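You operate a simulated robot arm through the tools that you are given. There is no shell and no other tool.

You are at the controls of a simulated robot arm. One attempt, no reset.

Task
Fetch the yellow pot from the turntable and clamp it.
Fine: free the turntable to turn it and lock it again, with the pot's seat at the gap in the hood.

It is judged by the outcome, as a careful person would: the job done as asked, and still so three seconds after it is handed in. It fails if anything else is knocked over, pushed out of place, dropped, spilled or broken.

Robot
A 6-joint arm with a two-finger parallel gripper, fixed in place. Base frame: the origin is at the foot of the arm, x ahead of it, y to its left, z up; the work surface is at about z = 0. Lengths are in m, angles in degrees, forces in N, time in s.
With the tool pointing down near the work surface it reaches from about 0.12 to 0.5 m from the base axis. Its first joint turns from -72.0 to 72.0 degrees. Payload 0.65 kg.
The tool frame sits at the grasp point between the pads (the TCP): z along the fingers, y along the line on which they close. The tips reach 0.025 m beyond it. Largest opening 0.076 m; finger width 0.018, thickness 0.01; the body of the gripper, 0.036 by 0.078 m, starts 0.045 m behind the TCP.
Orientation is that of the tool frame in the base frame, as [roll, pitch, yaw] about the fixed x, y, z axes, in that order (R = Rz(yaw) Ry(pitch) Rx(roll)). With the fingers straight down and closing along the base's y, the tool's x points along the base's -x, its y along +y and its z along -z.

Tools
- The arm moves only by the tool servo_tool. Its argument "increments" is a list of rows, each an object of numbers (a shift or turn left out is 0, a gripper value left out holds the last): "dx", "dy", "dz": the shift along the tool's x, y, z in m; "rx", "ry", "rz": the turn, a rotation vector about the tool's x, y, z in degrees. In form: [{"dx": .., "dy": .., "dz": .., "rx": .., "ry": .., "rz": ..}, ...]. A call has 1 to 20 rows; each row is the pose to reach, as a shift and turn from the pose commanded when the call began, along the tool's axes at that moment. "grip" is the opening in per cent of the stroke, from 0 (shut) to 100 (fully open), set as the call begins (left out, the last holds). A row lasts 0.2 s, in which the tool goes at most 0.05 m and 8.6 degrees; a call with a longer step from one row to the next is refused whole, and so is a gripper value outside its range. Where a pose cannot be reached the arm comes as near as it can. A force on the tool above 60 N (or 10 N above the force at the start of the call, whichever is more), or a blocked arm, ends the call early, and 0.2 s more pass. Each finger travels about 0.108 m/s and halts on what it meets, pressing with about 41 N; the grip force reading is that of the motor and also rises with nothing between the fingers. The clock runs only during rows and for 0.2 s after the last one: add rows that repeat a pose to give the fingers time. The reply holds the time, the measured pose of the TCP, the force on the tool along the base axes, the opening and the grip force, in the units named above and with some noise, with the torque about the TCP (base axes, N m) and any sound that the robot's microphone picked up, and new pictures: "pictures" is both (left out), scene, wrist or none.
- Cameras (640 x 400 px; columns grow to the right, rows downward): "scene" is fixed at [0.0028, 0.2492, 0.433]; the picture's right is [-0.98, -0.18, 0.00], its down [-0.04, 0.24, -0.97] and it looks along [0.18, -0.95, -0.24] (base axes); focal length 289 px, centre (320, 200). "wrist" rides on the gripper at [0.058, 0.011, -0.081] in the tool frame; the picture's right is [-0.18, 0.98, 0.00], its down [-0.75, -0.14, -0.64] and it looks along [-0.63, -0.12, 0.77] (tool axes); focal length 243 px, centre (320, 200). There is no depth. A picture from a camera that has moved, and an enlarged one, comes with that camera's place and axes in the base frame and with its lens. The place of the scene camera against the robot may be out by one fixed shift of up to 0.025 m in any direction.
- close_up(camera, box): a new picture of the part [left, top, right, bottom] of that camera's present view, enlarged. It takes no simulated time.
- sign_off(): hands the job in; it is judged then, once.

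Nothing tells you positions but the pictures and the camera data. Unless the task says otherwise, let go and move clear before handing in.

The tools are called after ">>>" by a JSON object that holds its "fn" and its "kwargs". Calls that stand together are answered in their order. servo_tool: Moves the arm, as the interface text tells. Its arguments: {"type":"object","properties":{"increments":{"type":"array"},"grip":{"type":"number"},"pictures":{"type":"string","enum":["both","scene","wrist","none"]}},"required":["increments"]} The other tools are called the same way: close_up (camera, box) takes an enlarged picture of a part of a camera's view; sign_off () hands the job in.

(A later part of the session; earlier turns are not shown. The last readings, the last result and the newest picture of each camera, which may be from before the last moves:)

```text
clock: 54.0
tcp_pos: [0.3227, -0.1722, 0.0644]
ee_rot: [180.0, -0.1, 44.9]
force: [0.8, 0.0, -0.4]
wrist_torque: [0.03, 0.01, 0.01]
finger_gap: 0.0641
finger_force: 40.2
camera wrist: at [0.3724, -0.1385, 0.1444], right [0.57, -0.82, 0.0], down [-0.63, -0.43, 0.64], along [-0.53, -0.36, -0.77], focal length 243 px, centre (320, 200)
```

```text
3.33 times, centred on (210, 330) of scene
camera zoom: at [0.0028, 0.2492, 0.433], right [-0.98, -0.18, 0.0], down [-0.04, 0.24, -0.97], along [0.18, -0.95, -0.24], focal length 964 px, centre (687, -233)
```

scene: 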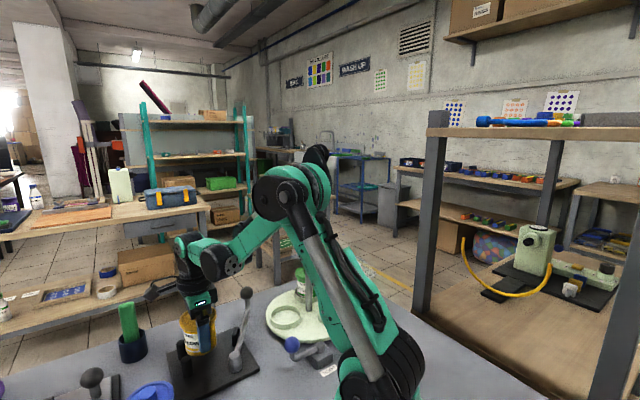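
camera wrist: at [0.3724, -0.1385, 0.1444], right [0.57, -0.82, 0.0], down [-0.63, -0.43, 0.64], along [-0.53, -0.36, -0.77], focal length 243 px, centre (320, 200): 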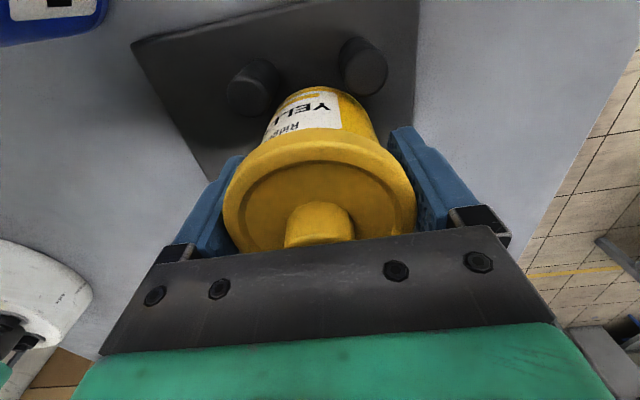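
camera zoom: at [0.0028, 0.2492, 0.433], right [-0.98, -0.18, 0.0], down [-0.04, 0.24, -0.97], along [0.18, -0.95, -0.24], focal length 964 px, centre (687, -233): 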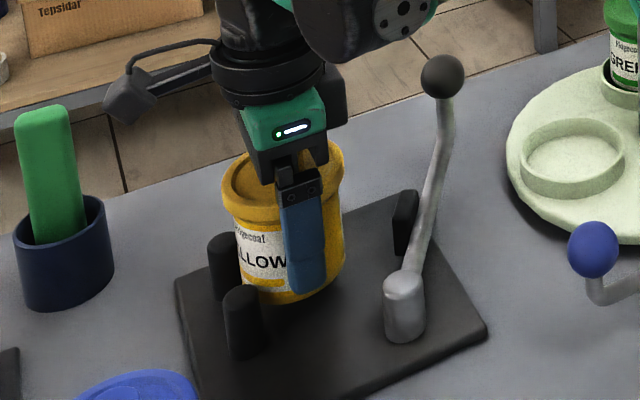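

>>> {"fn": "servo_tool", "kwargs": {"increments": [{"dz": 0.001}, {"dz": 0.002}], "pictures": "none"}}

>>> {"fn": "servo_tool", "kwargs": {"increments": [{"dz": 0.001}, {"dz": 0.0015}], "pictures": "none"}}

```text
clock: 54.6
tcp_pos: [0.324, -0.1719, 0.0628]
ee_rot: [-179.9, 0.0, 45.0]
force: [-0.7, 0.2, -1.1]
wrist_torque: [0.0, 0.0, -0.02]
finger_gap: 0.0643
finger_force: 41.0
```

```text
clock: 55.2
tcp_pos: [0.3227, -0.1724, 0.061]
ee_rot: [180.0, -0.1, 45.0]
force: [0.2, -0.1, -1.2]
wrist_torque: [-0.03, -0.01, 0.0]
finger_gap: 0.0642
finger_force: 41.2
```

>>> {"fn": "servo_tool", "kwargs": {"increments": [{"dz": 0.001}, {"dz": 0.0015}], "pictures": "none"}}

>>> {"fn": "servo_tool", "kwargs": {"increments": [{"dz": 0.001}, {"dz": 0.0015}], "pictures": "none"}}

>>> {"fn": "close_up", "kwargs": {"camera": "scene", "box": [150, 270, 270, 390]}}

```text
clock: 55.8
tcp_pos: [0.3236, -0.1732, 0.06]
ee_rot: [180.0, 0.0, 45.1]
force: [-0.2, 0.3, -0.6]
wrist_torque: [-0.02, 0.02, 0.0]
finger_gap: 0.0644
finger_force: 41.6
```

```text
clock: 56.4
tcp_pos: [0.3228, -0.1713, 0.0575]
ee_rot: [180.0, 0.0, 44.9]
force: [0.1, 0.1, -0.9]
wrist_torque: [0.0, 0.0, 0.03]
finger_gap: 0.0644
finger_force: 41.0
```

```text
3.33 times, centred on (210, 330) of scene
camera zoom: at [0.0028, 0.2492, 0.433], right [-0.98, -0.18, 0.0], down [-0.04, 0.24, -0.97], along [0.18, -0.95, -0.24], focal length 964 px, centre (687, -233)
```

zoom: 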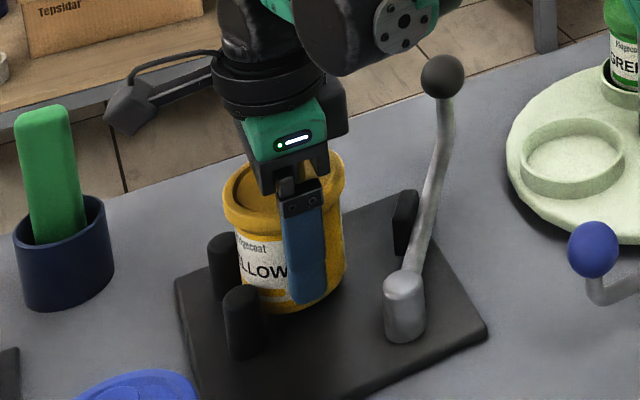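

There's still no contact, so I'll keep lowering in small steps.

>>> {"fn": "servo_tool", "kwargs": {"increments": [{"dz": 0.001}, {"dz": 0.0015}], "pictures": "none"}}

>>> {"fn": "servo_tool", "kwargs": {"increments": [{"dz": 0.001}, {"dz": 0.0015}], "pictures": "none"}}

>>> {"fn": "servo_tool", "kwargs": {"increments": [{"dz": 0.001}, {"dz": 0.0015}], "pictures": "none"}}

```text
clock: 57.0
tcp_pos: [0.3223, -0.1717, 0.0569]
ee_rot: [-180.0, 0.0, 45.0]
force: [-0.2, 0.0, -1.4]
wrist_torque: [0.01, 0.02, 0.01]
finger_gap: 0.0645
finger_force: 40.9
```

```text
clock: 57.6
tcp_pos: [0.3246, -0.1726, 0.0563]
ee_rot: [180.0, 0.0, 45.0]
force: [0.9, -0.2, -1.0]
wrist_torque: [0.01, -0.02, -0.01]
finger_gap: 0.0644
finger_force: 40.8
```

```text
clock: 58.2
tcp_pos: [0.3239, -0.1734, 0.0543]
ee_rot: [-179.9, 0.0, 45.1]
force: [-0.5, -0.3, -1.2]
wrist_torque: [-0.01, -0.01, -0.01]
finger_gap: 0.0644
finger_force: 40.8
```

>>> {"fn": "servo_tool", "kwargs": {"increments": [{"dz": 0.001}, {"dz": 0.0015}], "pictures": "none"}}

>>> {"fn": "servo_tool", "kwargs": {"increments": [{"dz": 0.001}, {"dz": 0.0015}], "pictures": "none"}}

>>> {"fn": "close_up", "kwargs": {"camera": "scene", "box": [150, 270, 270, 390]}}

```text
clock: 58.8
tcp_pos: [0.3228, -0.1725, 0.0529]
ee_rot: [-180.0, 0.0, 45.0]
force: [0.9, 0.1, -1.6]
wrist_torque: [0.01, -0.02, -0.01]
finger_gap: 0.0644
finger_force: 40.9
```

```text
clock: 59.4
tcp_pos: [0.3231, -0.1724, 0.0507]
ee_rot: [179.9, 0.0, 45.0]
force: [0.0, -0.9, -0.8]
wrist_torque: [-0.02, -0.05, 0.02]
finger_gap: 0.0644
finger_force: 40.6
```

```text
3.33 times, centred on (210, 330) of scene
camera zoom: at [0.0028, 0.2492, 0.433], right [-0.98, -0.18, 0.0], down [-0.04, 0.24, -0.97], along [0.18, -0.95, -0.24], focal length 964 px, centre (687, -233)
```

zoom: 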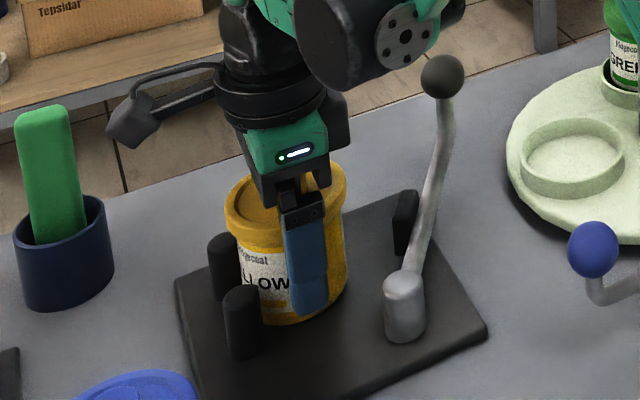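

By the picture, the base is a few millimetres above the plate. I'll continue.

>>> {"fn": "servo_tool", "kwargs": {"increments": [{"dz": 0.001}, {"dz": 0.0015}], "pictures": "none"}}

>>> {"fn": "servo_tool", "kwargs": {"increments": [{"dz": 0.001}, {"dz": 0.0015}], "pictures": "none"}}

```text
clock: 60.0
tcp_pos: [0.3219, -0.173, 0.0502]
ee_rot: [180.0, 0.0, 45.0]
force: [-0.4, 0.7, -0.8]
wrist_torque: [0.01, 0.0, 0.0]
finger_gap: 0.0645
finger_force: 40.6
```

```text
clock: 60.6
tcp_pos: [0.3244, -0.1731, 0.0485]
ee_rot: [180.0, 0.1, 45.0]
force: [1.4, -2.0, 43.9]
wrist_torque: [0.07, 0.07, -0.02]
finger_gap: 0.0643
finger_force: 41.4
```

The pot touched down. I'll relieve the push, then open the fingers.

>>> {"fn": "servo_tool", "kwargs": {"increments": [{"dz": -0.0008}, {"dz": -0.0008}], "pictures": "none"}}

```text
clock: 61.2
tcp_pos: [0.3239, -0.1716, 0.0493]
ee_rot: [179.9, 0.0, 45.0]
force: [3.9, -3.9, 19.5]
wrist_torque: [-0.13, 0.11, 0.07]
finger_gap: 0.0644
finger_force: 41.1
```

>>> {"fn": "servo_tool", "kwargs": {"increments": [{"dz": -0.0006}, {"dz": -0.0006}], "pictures": "none"}}

>>> {"fn": "servo_tool", "kwargs": {"increments": [{}, {}, {}], "grip": 100, "pictures": "wrist"}}

>>> {"fn": "close_up", "kwargs": {"camera": "scene", "box": [150, 270, 270, 390]}}

```text
clock: 61.8
tcp_pos: [0.323, -0.1717, 0.0479]
ee_rot: [-180.0, 0.0, 45.1]
force: [-0.2, 0.4, -1.4]
wrist_torque: [0.01, 0.02, 0.03]
finger_gap: 0.0644
finger_force: 40.9
```

```text
clock: 62.6
tcp_pos: [0.3238, -0.172, 0.0492]
ee_rot: [-180.0, 0.0, 45.1]
force: [-0.8, -0.2, -0.4]
wrist_torque: [-0.02, 0.0, -0.02]
finger_gap: 0.0758
finger_force: 0.1
camera wrist: at [0.3724, -0.1384, 0.1286], right [0.57, -0.82, 0.0], down [-0.63, -0.43, 0.64], along [-0.53, -0.36, -0.77], focal length 243 px, centre (320, 200)
```

wrist: 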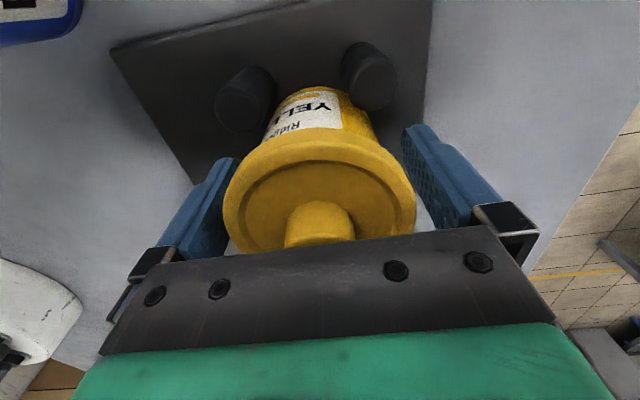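

```text
3.33 times, centred on (210, 330) of scene
camera zoom: at [0.0028, 0.2492, 0.433], right [-0.98, -0.18, 0.0], down [-0.04, 0.24, -0.97], along [0.18, -0.95, -0.24], focal length 964 px, centre (687, -233)
```

zoom: 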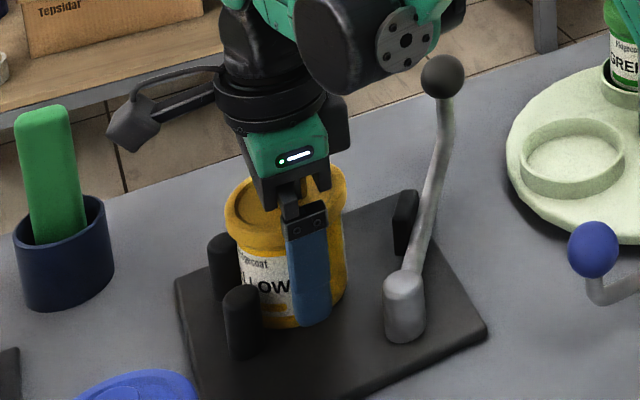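

The pot stands on the plate. I'll rise straight up and view the whole clamp.

>>> {"fn": "servo_tool", "kwargs": {"increments": [{"dz": -0.015}, {"dz": -0.035}, {"dz": -0.06}, {"dz": -0.1}, {"dz": -0.14}, {"dz": -0.17}, {"dz": -0.17}]}}

>>> {"fn": "close_up", "kwargs": {"camera": "scene", "box": [130, 250, 290, 390]}}

>>> {"fn": "close_up", "kwargs": {"camera": "wrist", "box": [160, 0, 480, 200]}}

```text
clock: 64.2
tcp_pos: [0.3241, -0.1719, 0.2215]
ee_rot: [179.9, 0.0, 45.0]
force: [-0.5, 1.0, 0.7]
wrist_torque: [-0.02, 0.0, -0.03]
finger_gap: 0.0759
finger_force: 0.0
camera wrist: at [0.3725, -0.1385, 0.2994], right [0.57, -0.82, 0.0], down [-0.63, -0.43, 0.64], along [-0.53, -0.36, -0.77], focal length 243 px, centre (320, 200)
```

scene: 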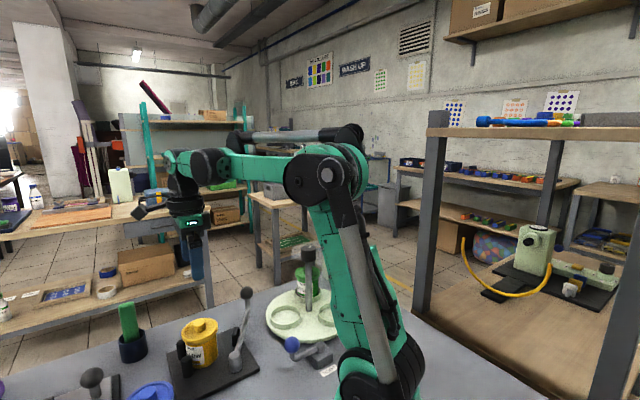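
wrist: 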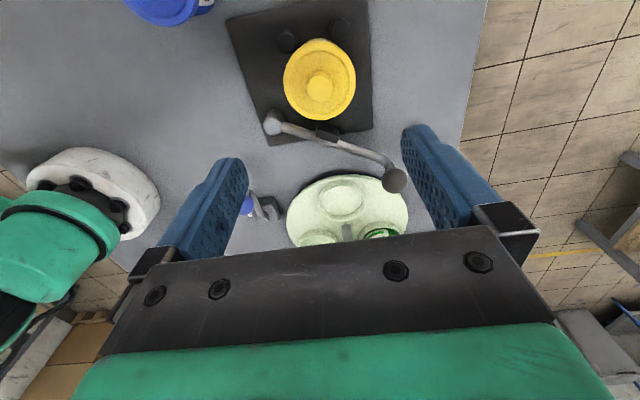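

```text
2.86 times, centred on (210, 320) of scene
camera zoom: at [0.0028, 0.2492, 0.433], right [-0.98, -0.18, 0.0], down [-0.04, 0.24, -0.97], along [0.18, -0.95, -0.24], focal length 826 px, centre (634, -143)
```

zoom: 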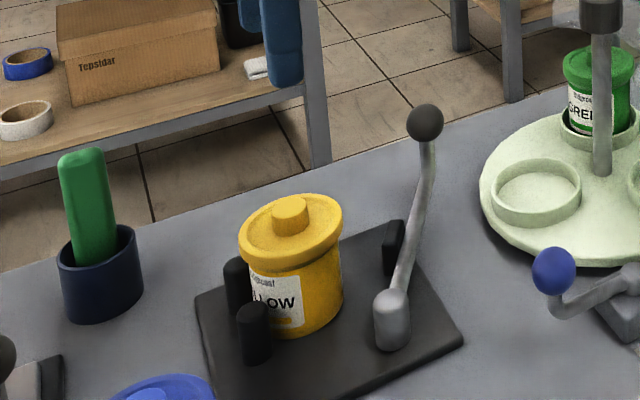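

```text
2.00 times, centred on (320, 100) of wrist
camera zoom: at [0.3725, -0.1385, 0.2994], right [0.57, -0.82, 0.0], down [-0.63, -0.43, 0.64], along [-0.53, -0.36, -0.77], focal length 485 px, centre (320, 400)
```

zoom: 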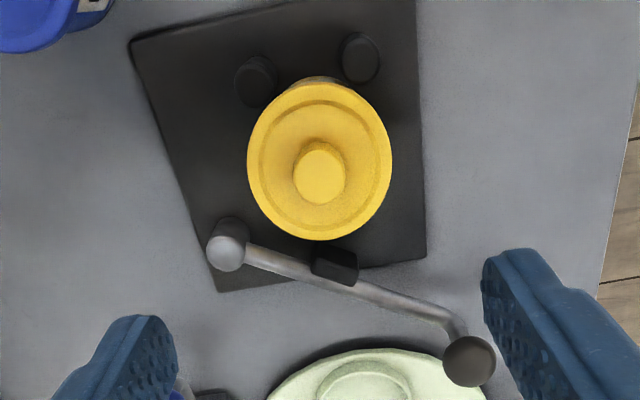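

The lever's pad faces the pot, so swinging the ball counter-clockwise from (0.287, -0.301) should press the pot onto the pegs. I'll move over the ball with the fingers across its swing.

>>> {"fn": "servo_tool", "kwargs": {"increments": [{"dx": -0.015, "dy": 0.008, "rz": -7.5}, {"dx": -0.03, "dy": 0.016, "rz": -15}, {"dx": -0.045, "dy": 0.024, "rz": -22.5}, {"dx": -0.06, "dy": 0.032, "rz": -30}, {"dx": -0.075, "dy": 0.041, "rz": -37.5}, {"dx": -0.09, "dy": 0.05, "dz": 0.02, "rz": -45}, {"dx": -0.105, "dy": 0.058, "dz": 0.04, "rz": -52.5}, {"dx": -0.1174, "dy": 0.065, "dz": 0.06, "rz": -60}, {"dx": -0.1174, "dy": 0.065, "dz": 0.07, "rz": -60}, {"dx": -0.1174, "dy": 0.065, "dz": 0.07, "rz": -60}], "grip": 60}}

>>> {"fn": "close_up", "kwargs": {"camera": "wrist", "box": [160, 0, 480, 200]}}

```text
clock: 66.4
tcp_pos: [0.2854, -0.301, 0.1499]
ee_rot: [-179.9, 0.0, 105.1]
force: [0.0, -0.4, 0.1]
wrist_torque: [-0.02, 0.03, -0.01]
finger_gap: 0.0454
finger_force: 0.0
camera wrist: at [0.2813, -0.242, 0.2285], right [1.0, 0.08, 0.0], down [0.06, -0.76, 0.64], along [0.05, -0.64, -0.77], focal length 243 px, centre (320, 200)
```

scene: 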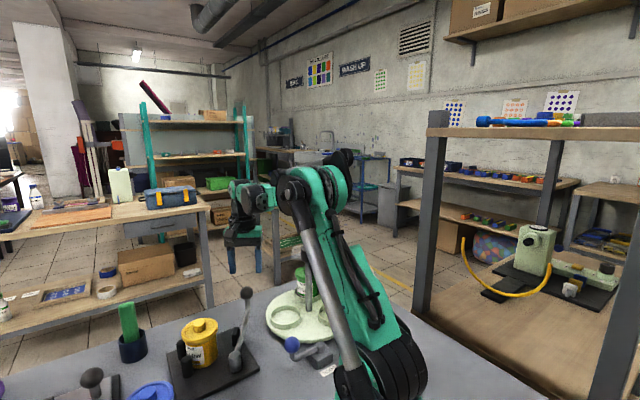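
wrist: 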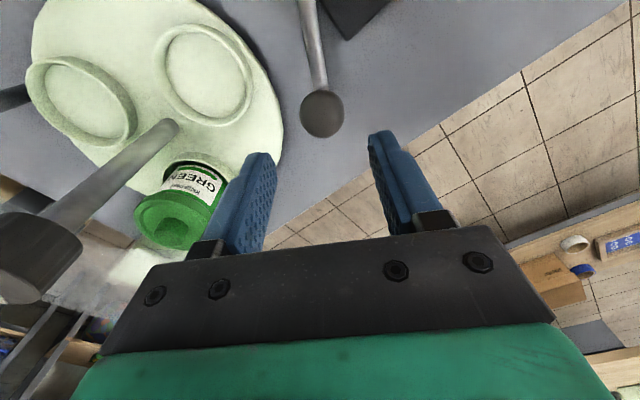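

```text
2.00 times, centred on (320, 100) of wrist
camera zoom: at [0.2813, -0.242, 0.2285], right [1.0, 0.08, 0.0], down [0.06, -0.76, 0.64], along [0.05, -0.64, -0.77], focal length 485 px, centre (320, 400)
```

zoom: 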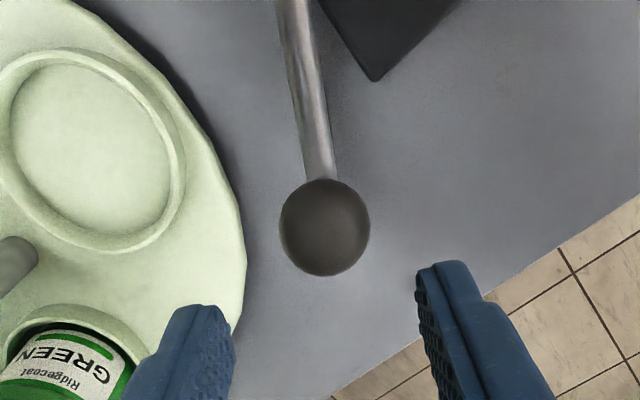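

>>> {"fn": "servo_tool", "kwargs": {"increments": [{"dy": 0.0018, "dz": 0.03}, {"dy": 0.0018, "dz": 0.06}, {"dy": 0.0018, "dz": 0.077}, {"dy": 0.0018, "dz": 0.077}]}}

>>> {"fn": "servo_tool", "kwargs": {"increments": [{}, {}], "grip": 0}}

```text
clock: 67.4
tcp_pos: [0.2877, -0.2984, 0.0708]
ee_rot: [-179.9, -0.1, 105.1]
force: [-0.8, 0.1, 0.2]
wrist_torque: [-0.04, -0.01, 0.02]
finger_gap: 0.0457
finger_force: 0.1
camera wrist: at [0.2835, -0.2407, 0.151], right [1.0, 0.08, 0.0], down [0.06, -0.76, 0.64], along [0.05, -0.64, -0.77], focal length 243 px, centre (320, 200)
```

scene: 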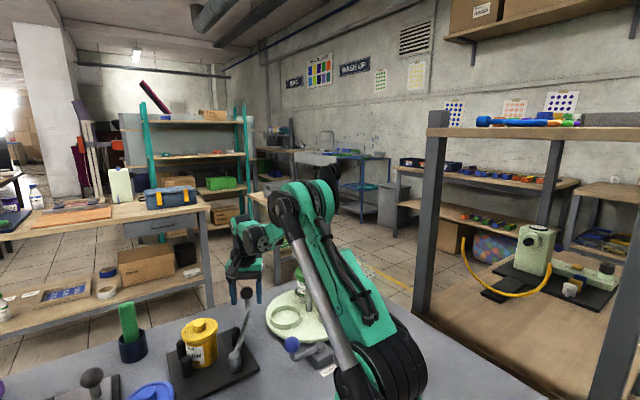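
wrist: 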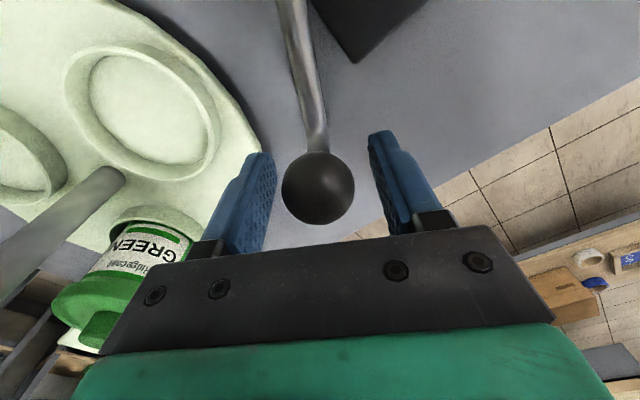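

```text
clock: 68.0
tcp_pos: [0.2878, -0.2995, 0.0717]
ee_rot: [-180.0, -0.1, 105.0]
force: [-1.3, -1.2, -9.2]
wrist_torque: [0.01, 0.0, -0.04]
finger_gap: 0.0291
finger_force: 43.5
camera wrist: at [0.2834, -0.2408, 0.1511], right [1.0, 0.08, 0.0], down [0.06, -0.76, 0.64], along [0.05, -0.64, -0.77], focal length 243 px, centre (320, 200)
```

scene: 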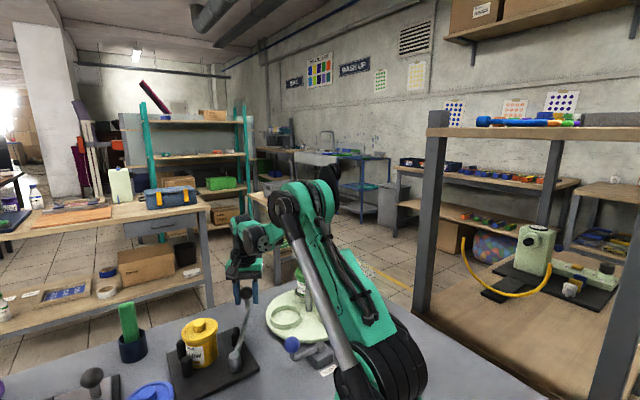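
wrist: 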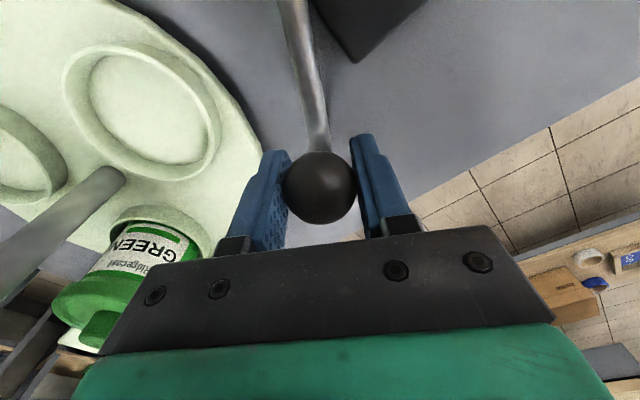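

The ball is gripped. I'll swing the lever counter-clockwise along its arc.

>>> {"fn": "servo_tool", "kwargs": {"increments": [{"dx": 0.0004, "dy": 0.0103, "rz": -4}, {"dx": 0.0014, "dy": 0.0205, "rz": -8}, {"dx": 0.0032, "dy": 0.0306, "rz": -12}]}}

>>> {"fn": "close_up", "kwargs": {"camera": "scene", "box": [130, 250, 290, 390]}}

```text
clock: 68.8
tcp_pos: [0.3171, -0.2885, 0.0712]
ee_rot: [-179.9, -0.1, 117.1]
force: [-4.4, 11.5, -15.2]
wrist_torque: [-0.58, -0.24, 0.02]
finger_gap: 0.0289
finger_force: 43.3
camera wrist: at [0.3004, -0.2319, 0.1513], right [0.96, 0.28, 0.0], down [0.22, -0.74, 0.64], along [0.18, -0.61, -0.77], focal length 243 px, centre (320, 200)
```

scene: 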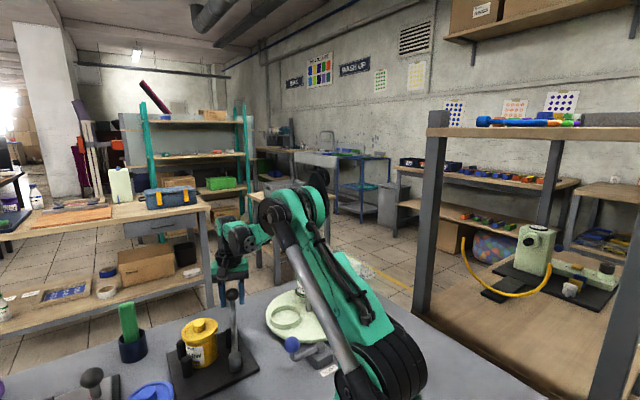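
wrist: 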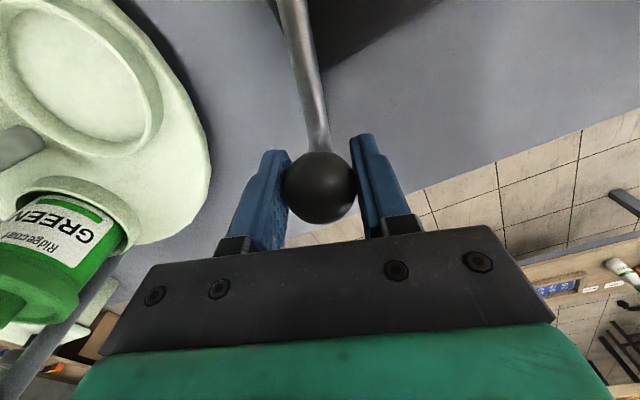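

```text
2.86 times, centred on (210, 320) of scene
camera zoom: at [0.0028, 0.2491, 0.433], right [-0.98, -0.18, 0.0], down [-0.04, 0.24, -0.97], along [0.18, -0.95, -0.24], focal length 826 px, centre (634, -143)
```

zoom: 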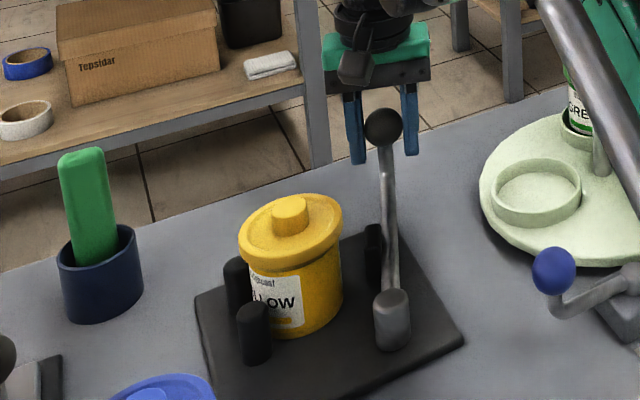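

The lever swings smoothly with its pad heading for the pot. I'll continue.

>>> {"fn": "servo_tool", "kwargs": {"increments": [{"dx": 0.001, "dy": 0.0103, "rz": -4}, {"dx": 0.002, "dy": 0.0205, "rz": -8}, {"dx": 0.0038, "dy": 0.0306, "rz": -12}]}}

>>> {"fn": "close_up", "kwargs": {"camera": "scene", "box": [130, 250, 290, 390]}}

```text
clock: 69.6
tcp_pos: [0.3431, -0.2721, 0.0724]
ee_rot: [180.0, -0.1, 129.0]
force: [-7.3, 12.2, -22.3]
wrist_torque: [-0.51, -0.35, -0.03]
finger_gap: 0.0288
finger_force: 42.8
camera wrist: at [0.3144, -0.2198, 0.1515], right [0.88, 0.48, 0.0], down [0.37, -0.67, 0.64], along [0.31, -0.56, -0.77], focal length 243 px, centre (320, 200)
```

scene: 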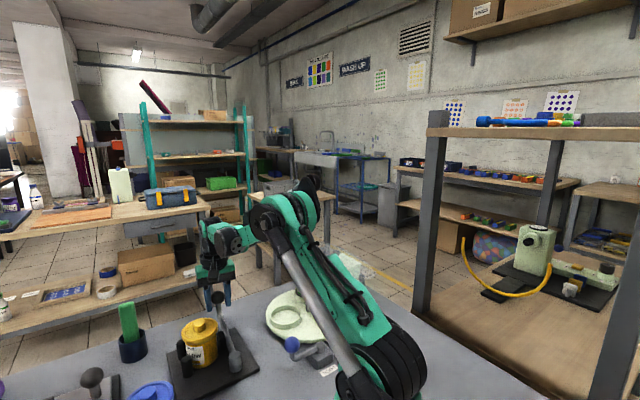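
wrist: 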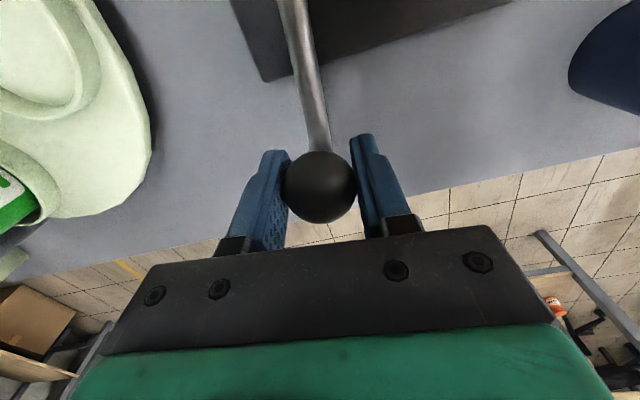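

```text
2.86 times, centred on (210, 320) of scene
camera zoom: at [0.0029, 0.2491, 0.433], right [-0.98, -0.18, 0.0], down [-0.04, 0.24, -0.97], along [0.18, -0.95, -0.24], focal length 826 px, centre (634, -143)
```

zoom: 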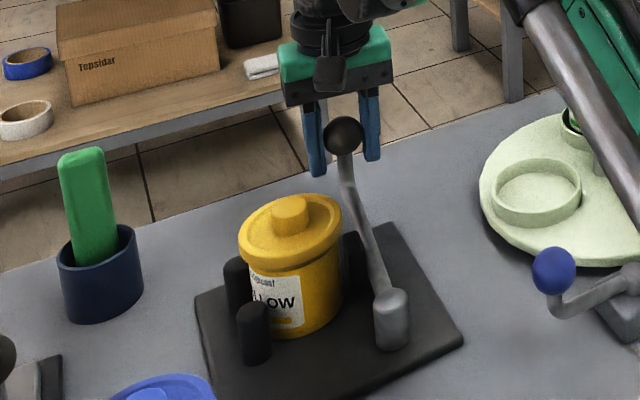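

>>> {"fn": "servo_tool", "kwargs": {"increments": [{"dx": 0.0008, "dy": 0.0051, "dz": 0.0008, "rz": -2}, {"dx": 0.0011, "dy": 0.0103, "dz": 0.0008, "rz": -4}]}}

>>> {"fn": "close_up", "kwargs": {"camera": "scene", "box": [130, 250, 290, 390]}}

```text
clock: 70.2
tcp_pos: [0.349, -0.265, 0.0718]
ee_rot: [-179.9, 0.1, 133.1]
force: [0.4, 0.9, 14.7]
wrist_torque: [0.02, 0.05, 0.22]
finger_gap: 0.0288
finger_force: 42.8
camera wrist: at [0.3184, -0.215, 0.1513], right [0.84, 0.54, 0.0], down [0.41, -0.65, 0.64], along [0.35, -0.54, -0.76], focal length 243 px, centre (320, 200)
```

scene: 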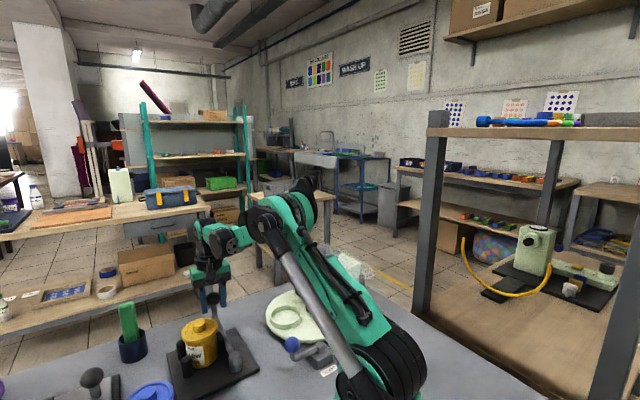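
wrist: 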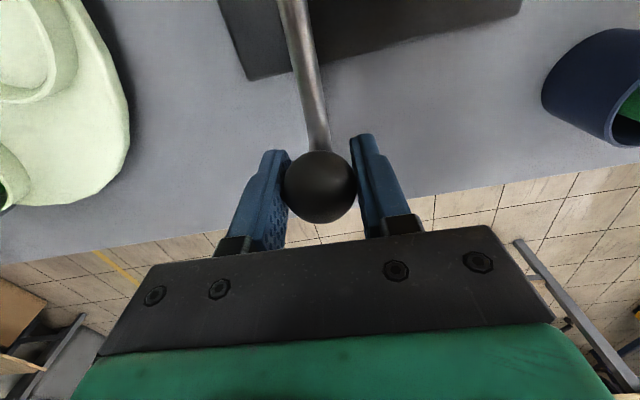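

```text
2.86 times, centred on (210, 320) of scene
camera zoom: at [0.0028, 0.2492, 0.433], right [-0.98, -0.18, 0.0], down [-0.04, 0.24, -0.97], along [0.18, -0.95, -0.24], focal length 826 px, centre (634, -143)
```

zoom: 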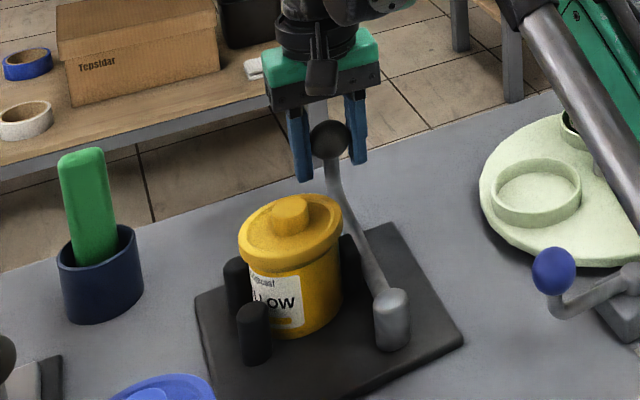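

>>> {"fn": "servo_tool", "kwargs": {"increments": [{"dx": 0.0001, "dy": 0.0051, "dz": -0.0004, "rz": -2}], "pictures": "none"}}

>>> {"fn": "servo_tool", "kwargs": {"increments": [{"dx": 0.0001, "dy": 0.0051, "rz": -2}], "pictures": "none"}}

>>> {"fn": "close_up", "kwargs": {"camera": "scene", "box": [130, 250, 290, 390]}}

```text
clock: 70.6
tcp_pos: [0.3525, -0.262, 0.071]
ee_rot: [-180.0, 0.1, 135.0]
force: [7.8, -4.8, 19.0]
wrist_torque: [0.24, 0.24, -0.09]
finger_gap: 0.0288
finger_force: 43.1
```

```text
clock: 71.0
tcp_pos: [0.3559, -0.2569, 0.072]
ee_rot: [-179.9, 0.1, 137.0]
force: [9.4, -5.1, 18.4]
wrist_torque: [-0.18, -0.24, 0.01]
finger_gap: 0.0291
finger_force: 43.2
```

```text
2.86 times, centred on (210, 320) of scene
camera zoom: at [0.0027, 0.2492, 0.4329], right [-0.98, -0.18, 0.0], down [-0.04, 0.24, -0.97], along [0.18, -0.95, -0.24], focal length 826 px, centre (634, -143)
```

zoom: 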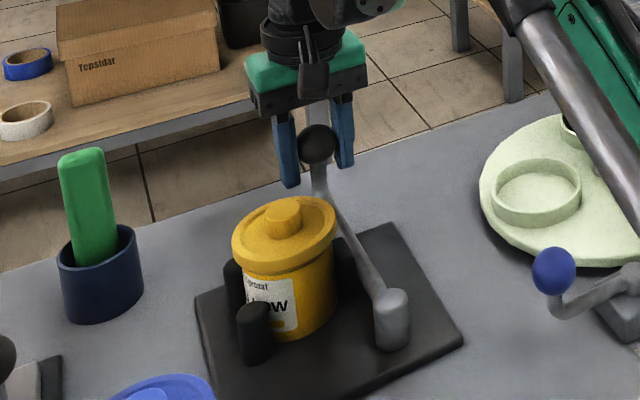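

The pad is now pushing the pot toward the pegs. I'll continue in 1° steps until it firms up.

>>> {"fn": "servo_tool", "kwargs": {"increments": [{"dx": -0.0003, "dy": 0.0026, "dz": -0.0004, "rz": -1}], "pictures": "none"}}

>>> {"fn": "servo_tool", "kwargs": {"increments": [{"dx": -0.0002, "dy": 0.0026, "rz": -1}], "pictures": "none"}}

>>> {"fn": "close_up", "kwargs": {"camera": "scene", "box": [130, 250, 290, 390]}}

```text
clock: 71.4
tcp_pos: [0.357, -0.2572, 0.0723]
ee_rot: [-179.8, -0.1, 137.9]
force: [-5.5, -11.6, 1.2]
wrist_torque: [-0.52, -0.58, -0.05]
finger_gap: 0.0289
finger_force: 43.1
```

```text
clock: 71.8
tcp_pos: [0.3597, -0.2566, 0.0718]
ee_rot: [-179.6, -0.1, 138.7]
force: [-29.4, -25.1, -11.2]
wrist_torque: [-0.09, -0.48, -0.08]
finger_gap: 0.0288
finger_force: 43.6
```

```text
2.86 times, centred on (210, 320) of scene
camera zoom: at [0.0028, 0.2491, 0.433], right [-0.98, -0.18, 0.0], down [-0.04, 0.24, -0.97], along [0.18, -0.95, -0.24], focal length 826 px, centre (634, -143)
```

zoom: 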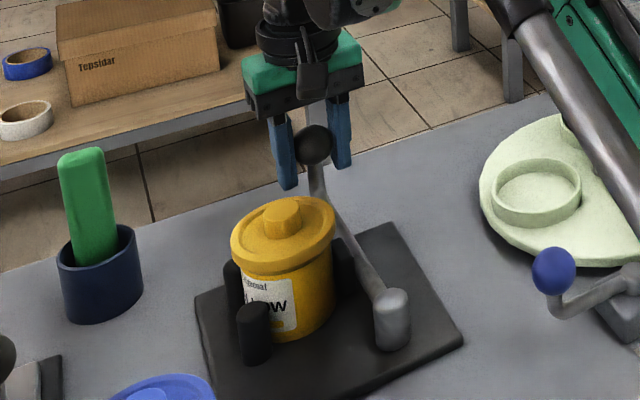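

The resistance jumped to about 39 N along the push, so the pot is seated hard against the pegs. I'll open the fingers gently and see whether the lever holds.

>>> {"fn": "servo_tool", "kwargs": {"increments": [{}, {}, {}], "grip": 60}}

>>> {"fn": "close_up", "kwargs": {"camera": "scene", "box": [130, 250, 290, 390]}}

>>> {"fn": "close_up", "kwargs": {"camera": "wrist", "box": [160, 50, 480, 250]}}

```text
clock: 72.6
tcp_pos: [0.3605, -0.2536, 0.0712]
ee_rot: [180.0, 0.0, 139.0]
force: [-0.5, -0.3, 0.4]
wrist_torque: [0.03, 0.02, 0.02]
finger_gap: 0.0455
finger_force: 0.2
camera wrist: at [0.3242, -0.2075, 0.1517], right [0.78, 0.62, 0.0], down [0.48, -0.6, 0.64], along [0.4, -0.5, -0.77], focal length 243 px, centre (320, 200)
```

scene: 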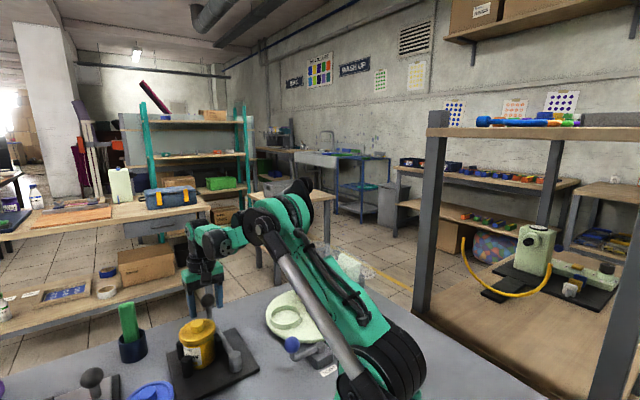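
wrist: 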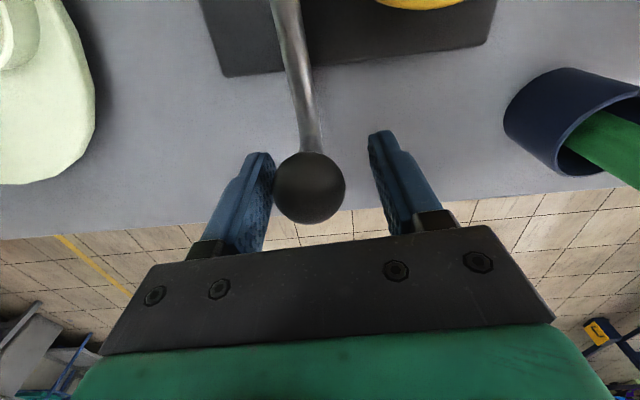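

```text
2.86 times, centred on (210, 320) of scene
camera zoom: at [0.0028, 0.2492, 0.433], right [-0.98, -0.18, 0.0], down [-0.04, 0.24, -0.97], along [0.18, -0.95, -0.24], focal length 826 px, centre (634, -143)
```

zoom: 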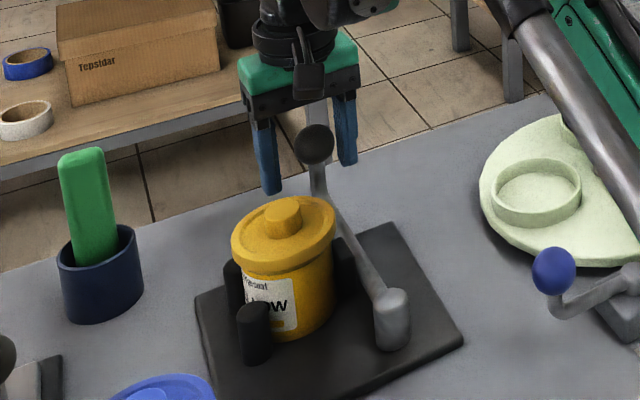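

```text
2.00 times, centred on (320, 150) of wrist
camera zoom: at [0.3242, -0.2075, 0.1517], right [0.78, 0.62, 0.0], down [0.48, -0.6, 0.64], along [0.4, -0.5, -0.77], focal length 485 px, centre (320, 300)
```

zoom: 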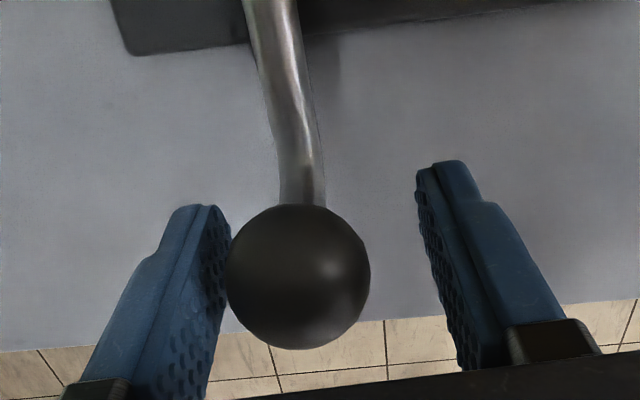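

The lever holds with only a tiny relaxation. I'll press again with the trailing finger to check that the pad is tight against the pot.

>>> {"fn": "servo_tool", "kwargs": {"increments": [{"dy": 0.001}, {"dy": 0.002}], "pictures": "none"}}

>>> {"fn": "servo_tool", "kwargs": {"increments": [{"dy": 0.001}, {"dy": 0.002}], "pictures": "none"}}

>>> {"fn": "close_up", "kwargs": {"camera": "scene", "box": [130, 250, 290, 390]}}

```text
clock: 73.2
tcp_pos: [0.3626, -0.2531, 0.0736]
ee_rot: [-180.0, 0.0, 139.0]
force: [-0.4, -0.2, 0.3]
wrist_torque: [-0.02, -0.03, -0.01]
finger_gap: 0.0457
finger_force: 0.1
```

```text
clock: 73.8
tcp_pos: [0.3635, -0.2508, 0.0737]
ee_rot: [180.0, 0.0, 139.1]
force: [-0.4, -1.0, 0.5]
wrist_torque: [0.01, 0.02, -0.04]
finger_gap: 0.0462
finger_force: 0.5
```

```text
2.86 times, centred on (210, 320) of scene
camera zoom: at [0.0028, 0.2492, 0.433], right [-0.98, -0.18, 0.0], down [-0.04, 0.24, -0.97], along [0.18, -0.95, -0.24], focal length 826 px, centre (634, -143)
```

zoom: 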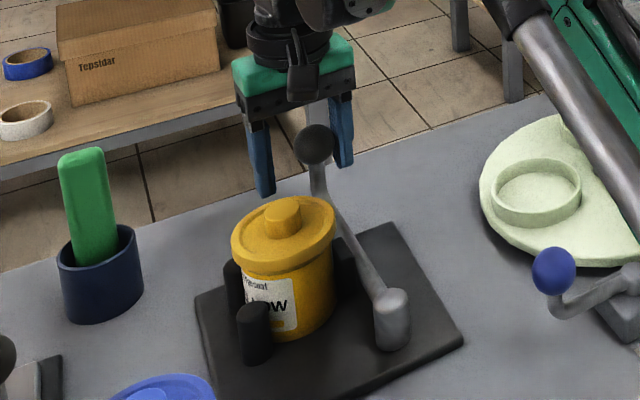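

>>> {"fn": "servo_tool", "kwargs": {"increments": [{"dy": 0.003}, {"dy": 0.006}, {"dy": 0.006}], "pictures": "none"}}

>>> {"fn": "close_up", "kwargs": {"camera": "scene", "box": [130, 250, 290, 390]}}

>>> {"fn": "close_up", "kwargs": {"camera": "wrist", "box": [160, 50, 480, 250]}}

```text
clock: 74.6
tcp_pos: [0.3664, -0.2463, 0.0709]
ee_rot: [-179.8, 0.0, 139.0]
force: [-7.7, -9.9, 3.9]
wrist_torque: [-0.04, 0.1, 0.0]
finger_gap: 0.0556
finger_force: 6.5
```

```text
2.86 times, centred on (210, 320) of scene
camera zoom: at [0.0028, 0.2492, 0.433], right [-0.98, -0.18, 0.0], down [-0.04, 0.24, -0.97], along [0.18, -0.95, -0.24], focal length 826 px, centre (634, -143)
```

zoom: 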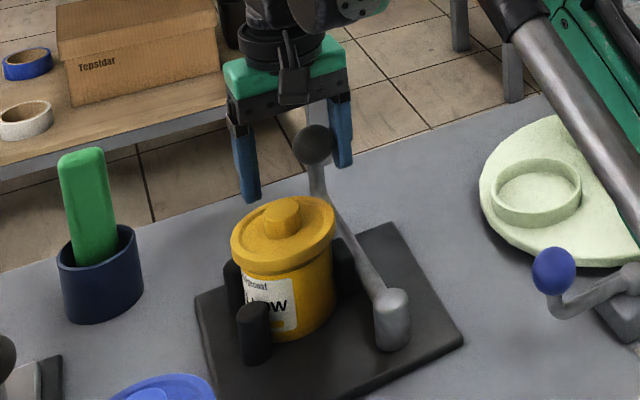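

```text
2.00 times, centred on (320, 150) of wrist
camera zoom: at [0.3303, -0.2003, 0.1517], right [0.78, 0.62, 0.0], down [0.48, -0.6, 0.64], along [0.4, -0.51, -0.77], focal length 485 px, centre (320, 300)
```

zoom: 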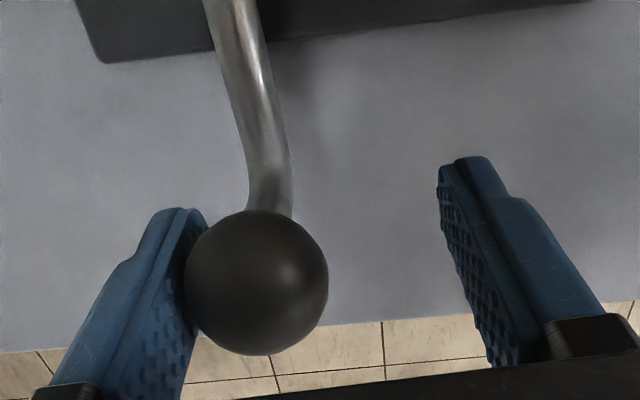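

Under about 12 N the lever moves only a millimetre or two. I'll back the finger off and watch whether it stays put over a few seconds.

>>> {"fn": "servo_tool", "kwargs": {"increments": [{"dy": -0.004}, {"dy": -0.009}, {"dy": -0.013}, {"dy": -0.013}], "pictures": "none"}}

>>> {"fn": "close_up", "kwargs": {"camera": "scene", "box": [180, 280, 260, 350]}}

>>> {"fn": "close_up", "kwargs": {"camera": "wrist", "box": [160, 50, 480, 250]}}

>>> {"fn": "servo_tool", "kwargs": {"increments": [{}, {}, {}, {}, {}, {}, {}, {}, {}, {}, {}, {}, {}, {}, {}], "pictures": "none"}}

>>> {"fn": "close_up", "kwargs": {"camera": "scene", "box": [180, 280, 260, 350]}}

>>> {"fn": "close_up", "kwargs": {"camera": "wrist", "box": [160, 50, 480, 250]}}

```text
clock: 75.6
tcp_pos: [0.3583, -0.2567, 0.0724]
ee_rot: [179.9, -0.1, 139.0]
force: [0.3, -0.7, -0.3]
wrist_torque: [0.0, -0.01, 0.01]
finger_gap: 0.0457
finger_force: 0.0
```

```text
5.71 times, centred on (220, 315) of scene
camera zoom: at [0.0028, 0.2492, 0.433], right [-0.98, -0.18, 0.0], down [-0.04, 0.24, -0.97], along [0.18, -0.95, -0.24], focal length 1652 px, centre (891, -457)
```

zoom: 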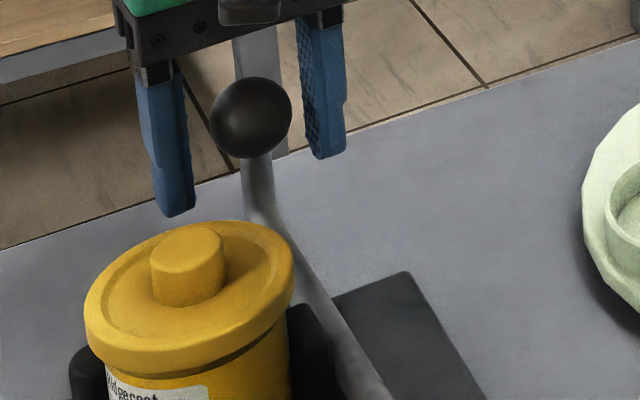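

```text
2.00 times, centred on (320, 150) of wrist
camera zoom: at [0.3222, -0.2099, 0.1517], right [0.78, 0.62, 0.0], down [0.48, -0.6, 0.64], along [0.4, -0.5, -0.77], focal length 485 px, centre (320, 300)
```

zoom: 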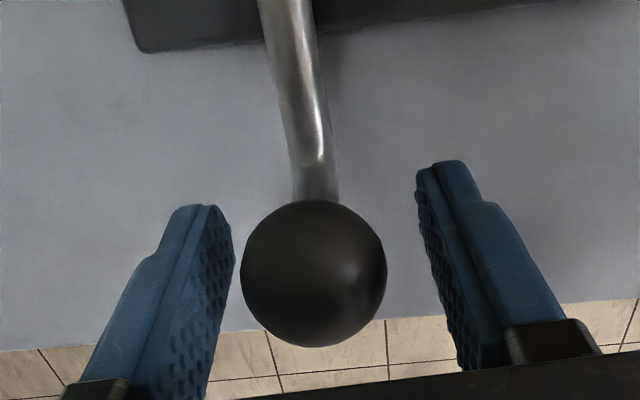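

```text
clock: 78.8
tcp_pos: [0.3584, -0.2564, 0.0722]
ee_rot: [-179.9, 0.0, 139.1]
force: [0.6, 0.3, 0.4]
wrist_torque: [0.02, -0.01, 0.0]
finger_gap: 0.0456
finger_force: 0.1
```

```text
5.71 times, centred on (220, 315) of scene
camera zoom: at [0.0028, 0.2492, 0.433], right [-0.98, -0.18, 0.0], down [-0.04, 0.24, -0.97], along [0.18, -0.95, -0.24], focal length 1652 px, centre (891, -457)
```

zoom: 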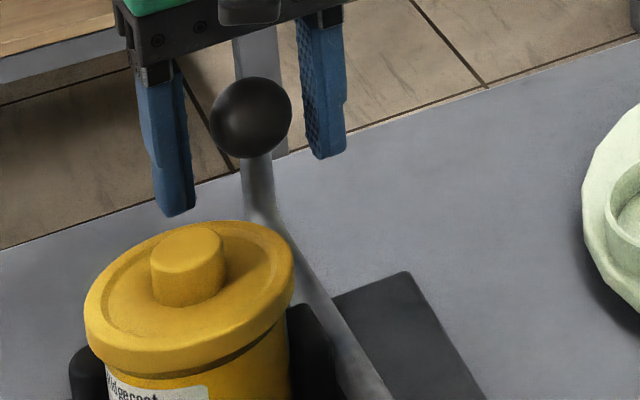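

```text
2.00 times, centred on (320, 150) of wrist
camera zoom: at [0.3222, -0.21, 0.1517], right [0.78, 0.62, 0.0], down [0.48, -0.6, 0.64], along [0.4, -0.5, -0.77], focal length 485 px, centre (320, 300)
```

zoom: 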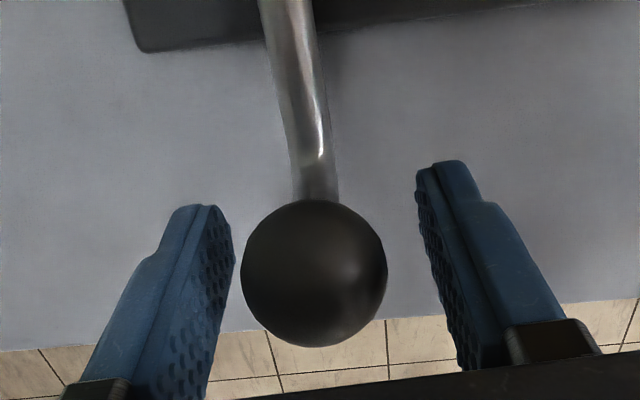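

The lever hasn't moved in over 3 s. I'll rise clear and inspect the pad, pot and peg contact from above.

>>> {"fn": "servo_tool", "kwargs": {"increments": [{"dz": -0.03}, {"dz": -0.07}, {"dz": -0.11}, {"dx": 0.02, "dz": -0.15}, {"dx": 0.04, "dz": -0.17}, {"dx": 0.04, "dz": -0.17}]}}

>>> {"fn": "close_up", "kwargs": {"camera": "wrist", "box": [160, 0, 480, 200]}}

>>> {"fn": "close_up", "kwargs": {"camera": "scene", "box": [150, 270, 350, 390]}}

```text
clock: 80.2
tcp_pos: [0.3272, -0.2303, 0.2424]
ee_rot: [-180.0, -0.1, 139.0]
force: [-0.2, 0.4, -0.1]
wrist_torque: [-0.01, -0.01, -0.04]
finger_gap: 0.0455
finger_force: 0.1
camera wrist: at [0.2913, -0.1834, 0.3217], right [0.78, 0.62, 0.0], down [0.48, -0.6, 0.64], along [0.4, -0.5, -0.77], focal length 243 px, centre (320, 200)
```

scene: 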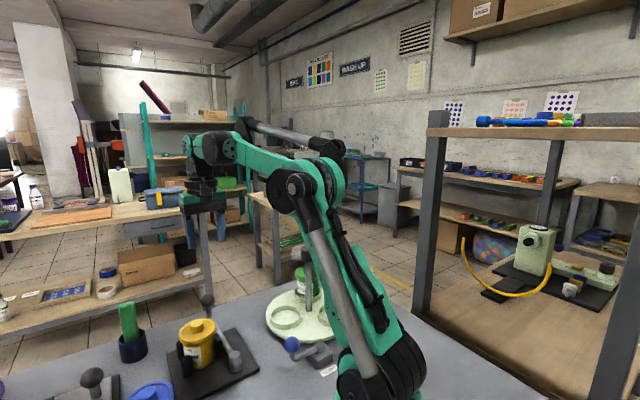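
wrist: 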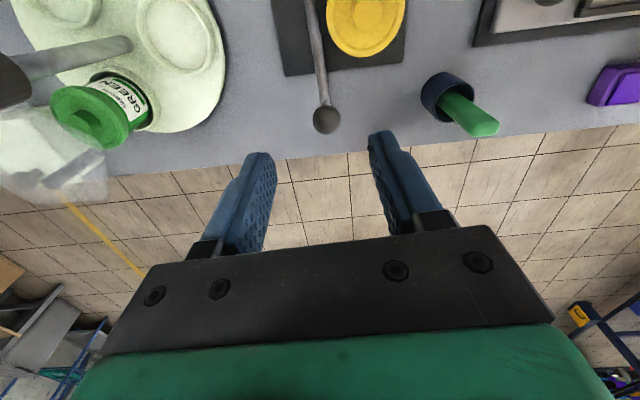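

```text
2.00 times, centred on (320, 100) of wrist
camera zoom: at [0.2913, -0.1834, 0.3217], right [0.78, 0.62, 0.0], down [0.48, -0.6, 0.64], along [0.4, -0.5, -0.77], focal length 485 px, centre (320, 400)
```

zoom: 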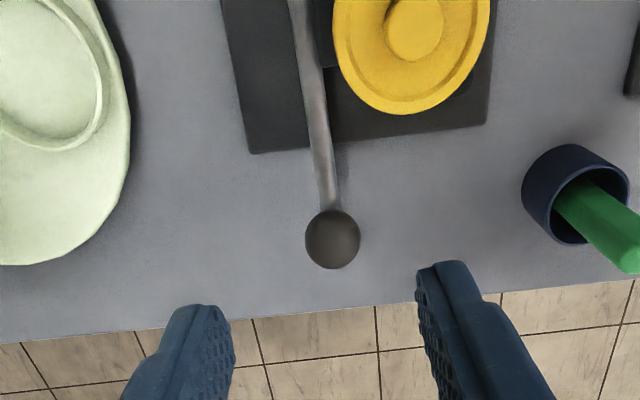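

```text
3.20 times, centred on (250, 330) of scene
camera zoom: at [0.0028, 0.2492, 0.433], right [-0.98, -0.18, 0.0], down [-0.04, 0.24, -0.97], along [0.18, -0.95, -0.24], focal length 925 px, centre (544, -216)
```

zoom: 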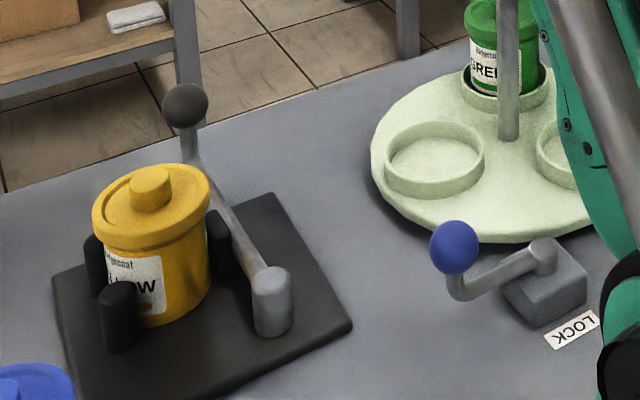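

>>> {"fn": "servo_tool", "kwargs": {"increments": [{"dx": 0.03}, {"dx": 0.06}, {"dx": 0.09}, {"dx": 0.1}, {"dx": 0.1}]}}

>>> {"fn": "close_up", "kwargs": {"camera": "wrist", "box": [200, 0, 480, 175]}}

>>> {"fn": "close_up", "kwargs": {"camera": "scene", "box": [130, 270, 290, 400]}}

```text
clock: 81.4
tcp_pos: [0.2537, -0.1637, 0.2405]
ee_rot: [-179.9, 0.0, 139.0]
force: [-1.1, -0.3, 0.6]
wrist_torque: [-0.01, 0.02, 0.01]
finger_gap: 0.0457
finger_force: 0.0
camera wrist: at [0.2162, -0.1177, 0.3212], right [0.78, 0.62, 0.0], down [0.48, -0.6, 0.64], along [0.4, -0.5, -0.77], focal length 243 px, centre (320, 200)
```

scene: 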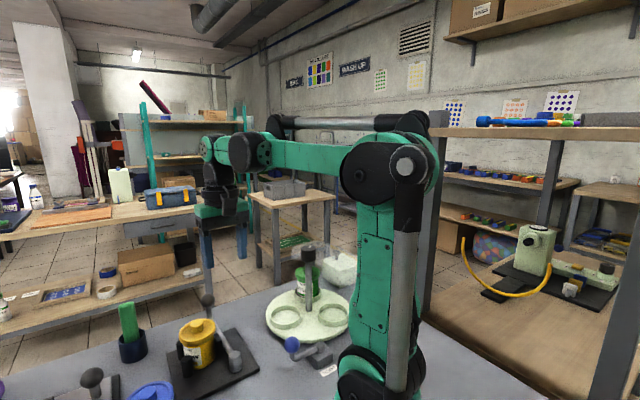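
wrist: 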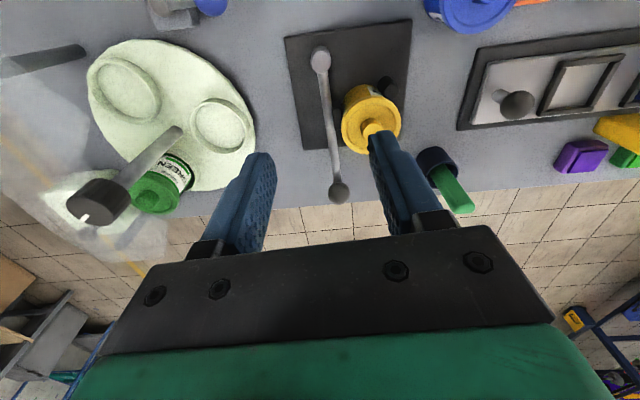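

```text
2.29 times, centred on (340, 88) of wrist
camera zoom: at [0.2162, -0.1177, 0.3212], right [0.78, 0.62, 0.0], down [0.48, -0.6, 0.64], along [0.4, -0.5, -0.77], focal length 555 px, centre (274, 457)
```

zoom: 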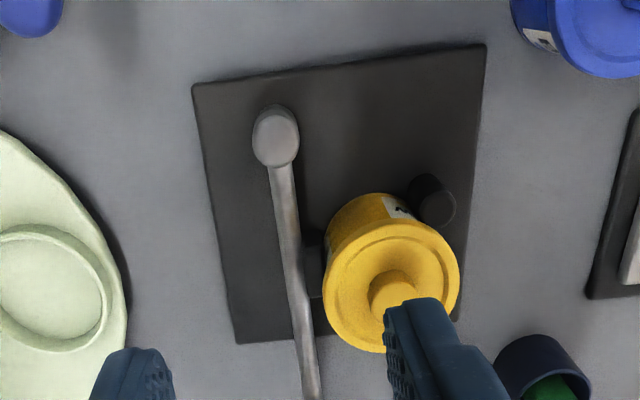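

```text
3.08 times, centred on (210, 335) of scene
camera zoom: at [0.0028, 0.2492, 0.433], right [-0.98, -0.18, 0.0], down [-0.04, 0.24, -0.97], along [0.18, -0.95, -0.24], focal length 889 px, centre (658, -215)
```

zoom: 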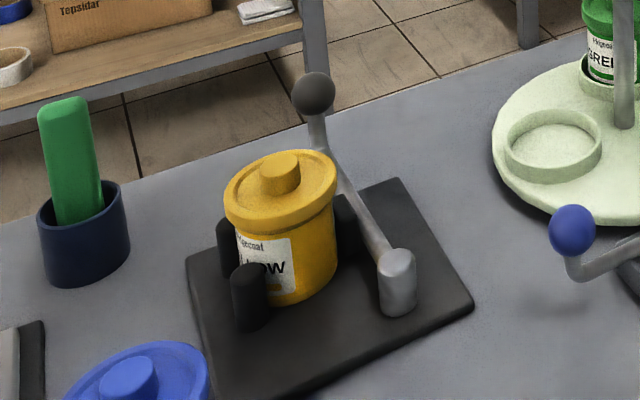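

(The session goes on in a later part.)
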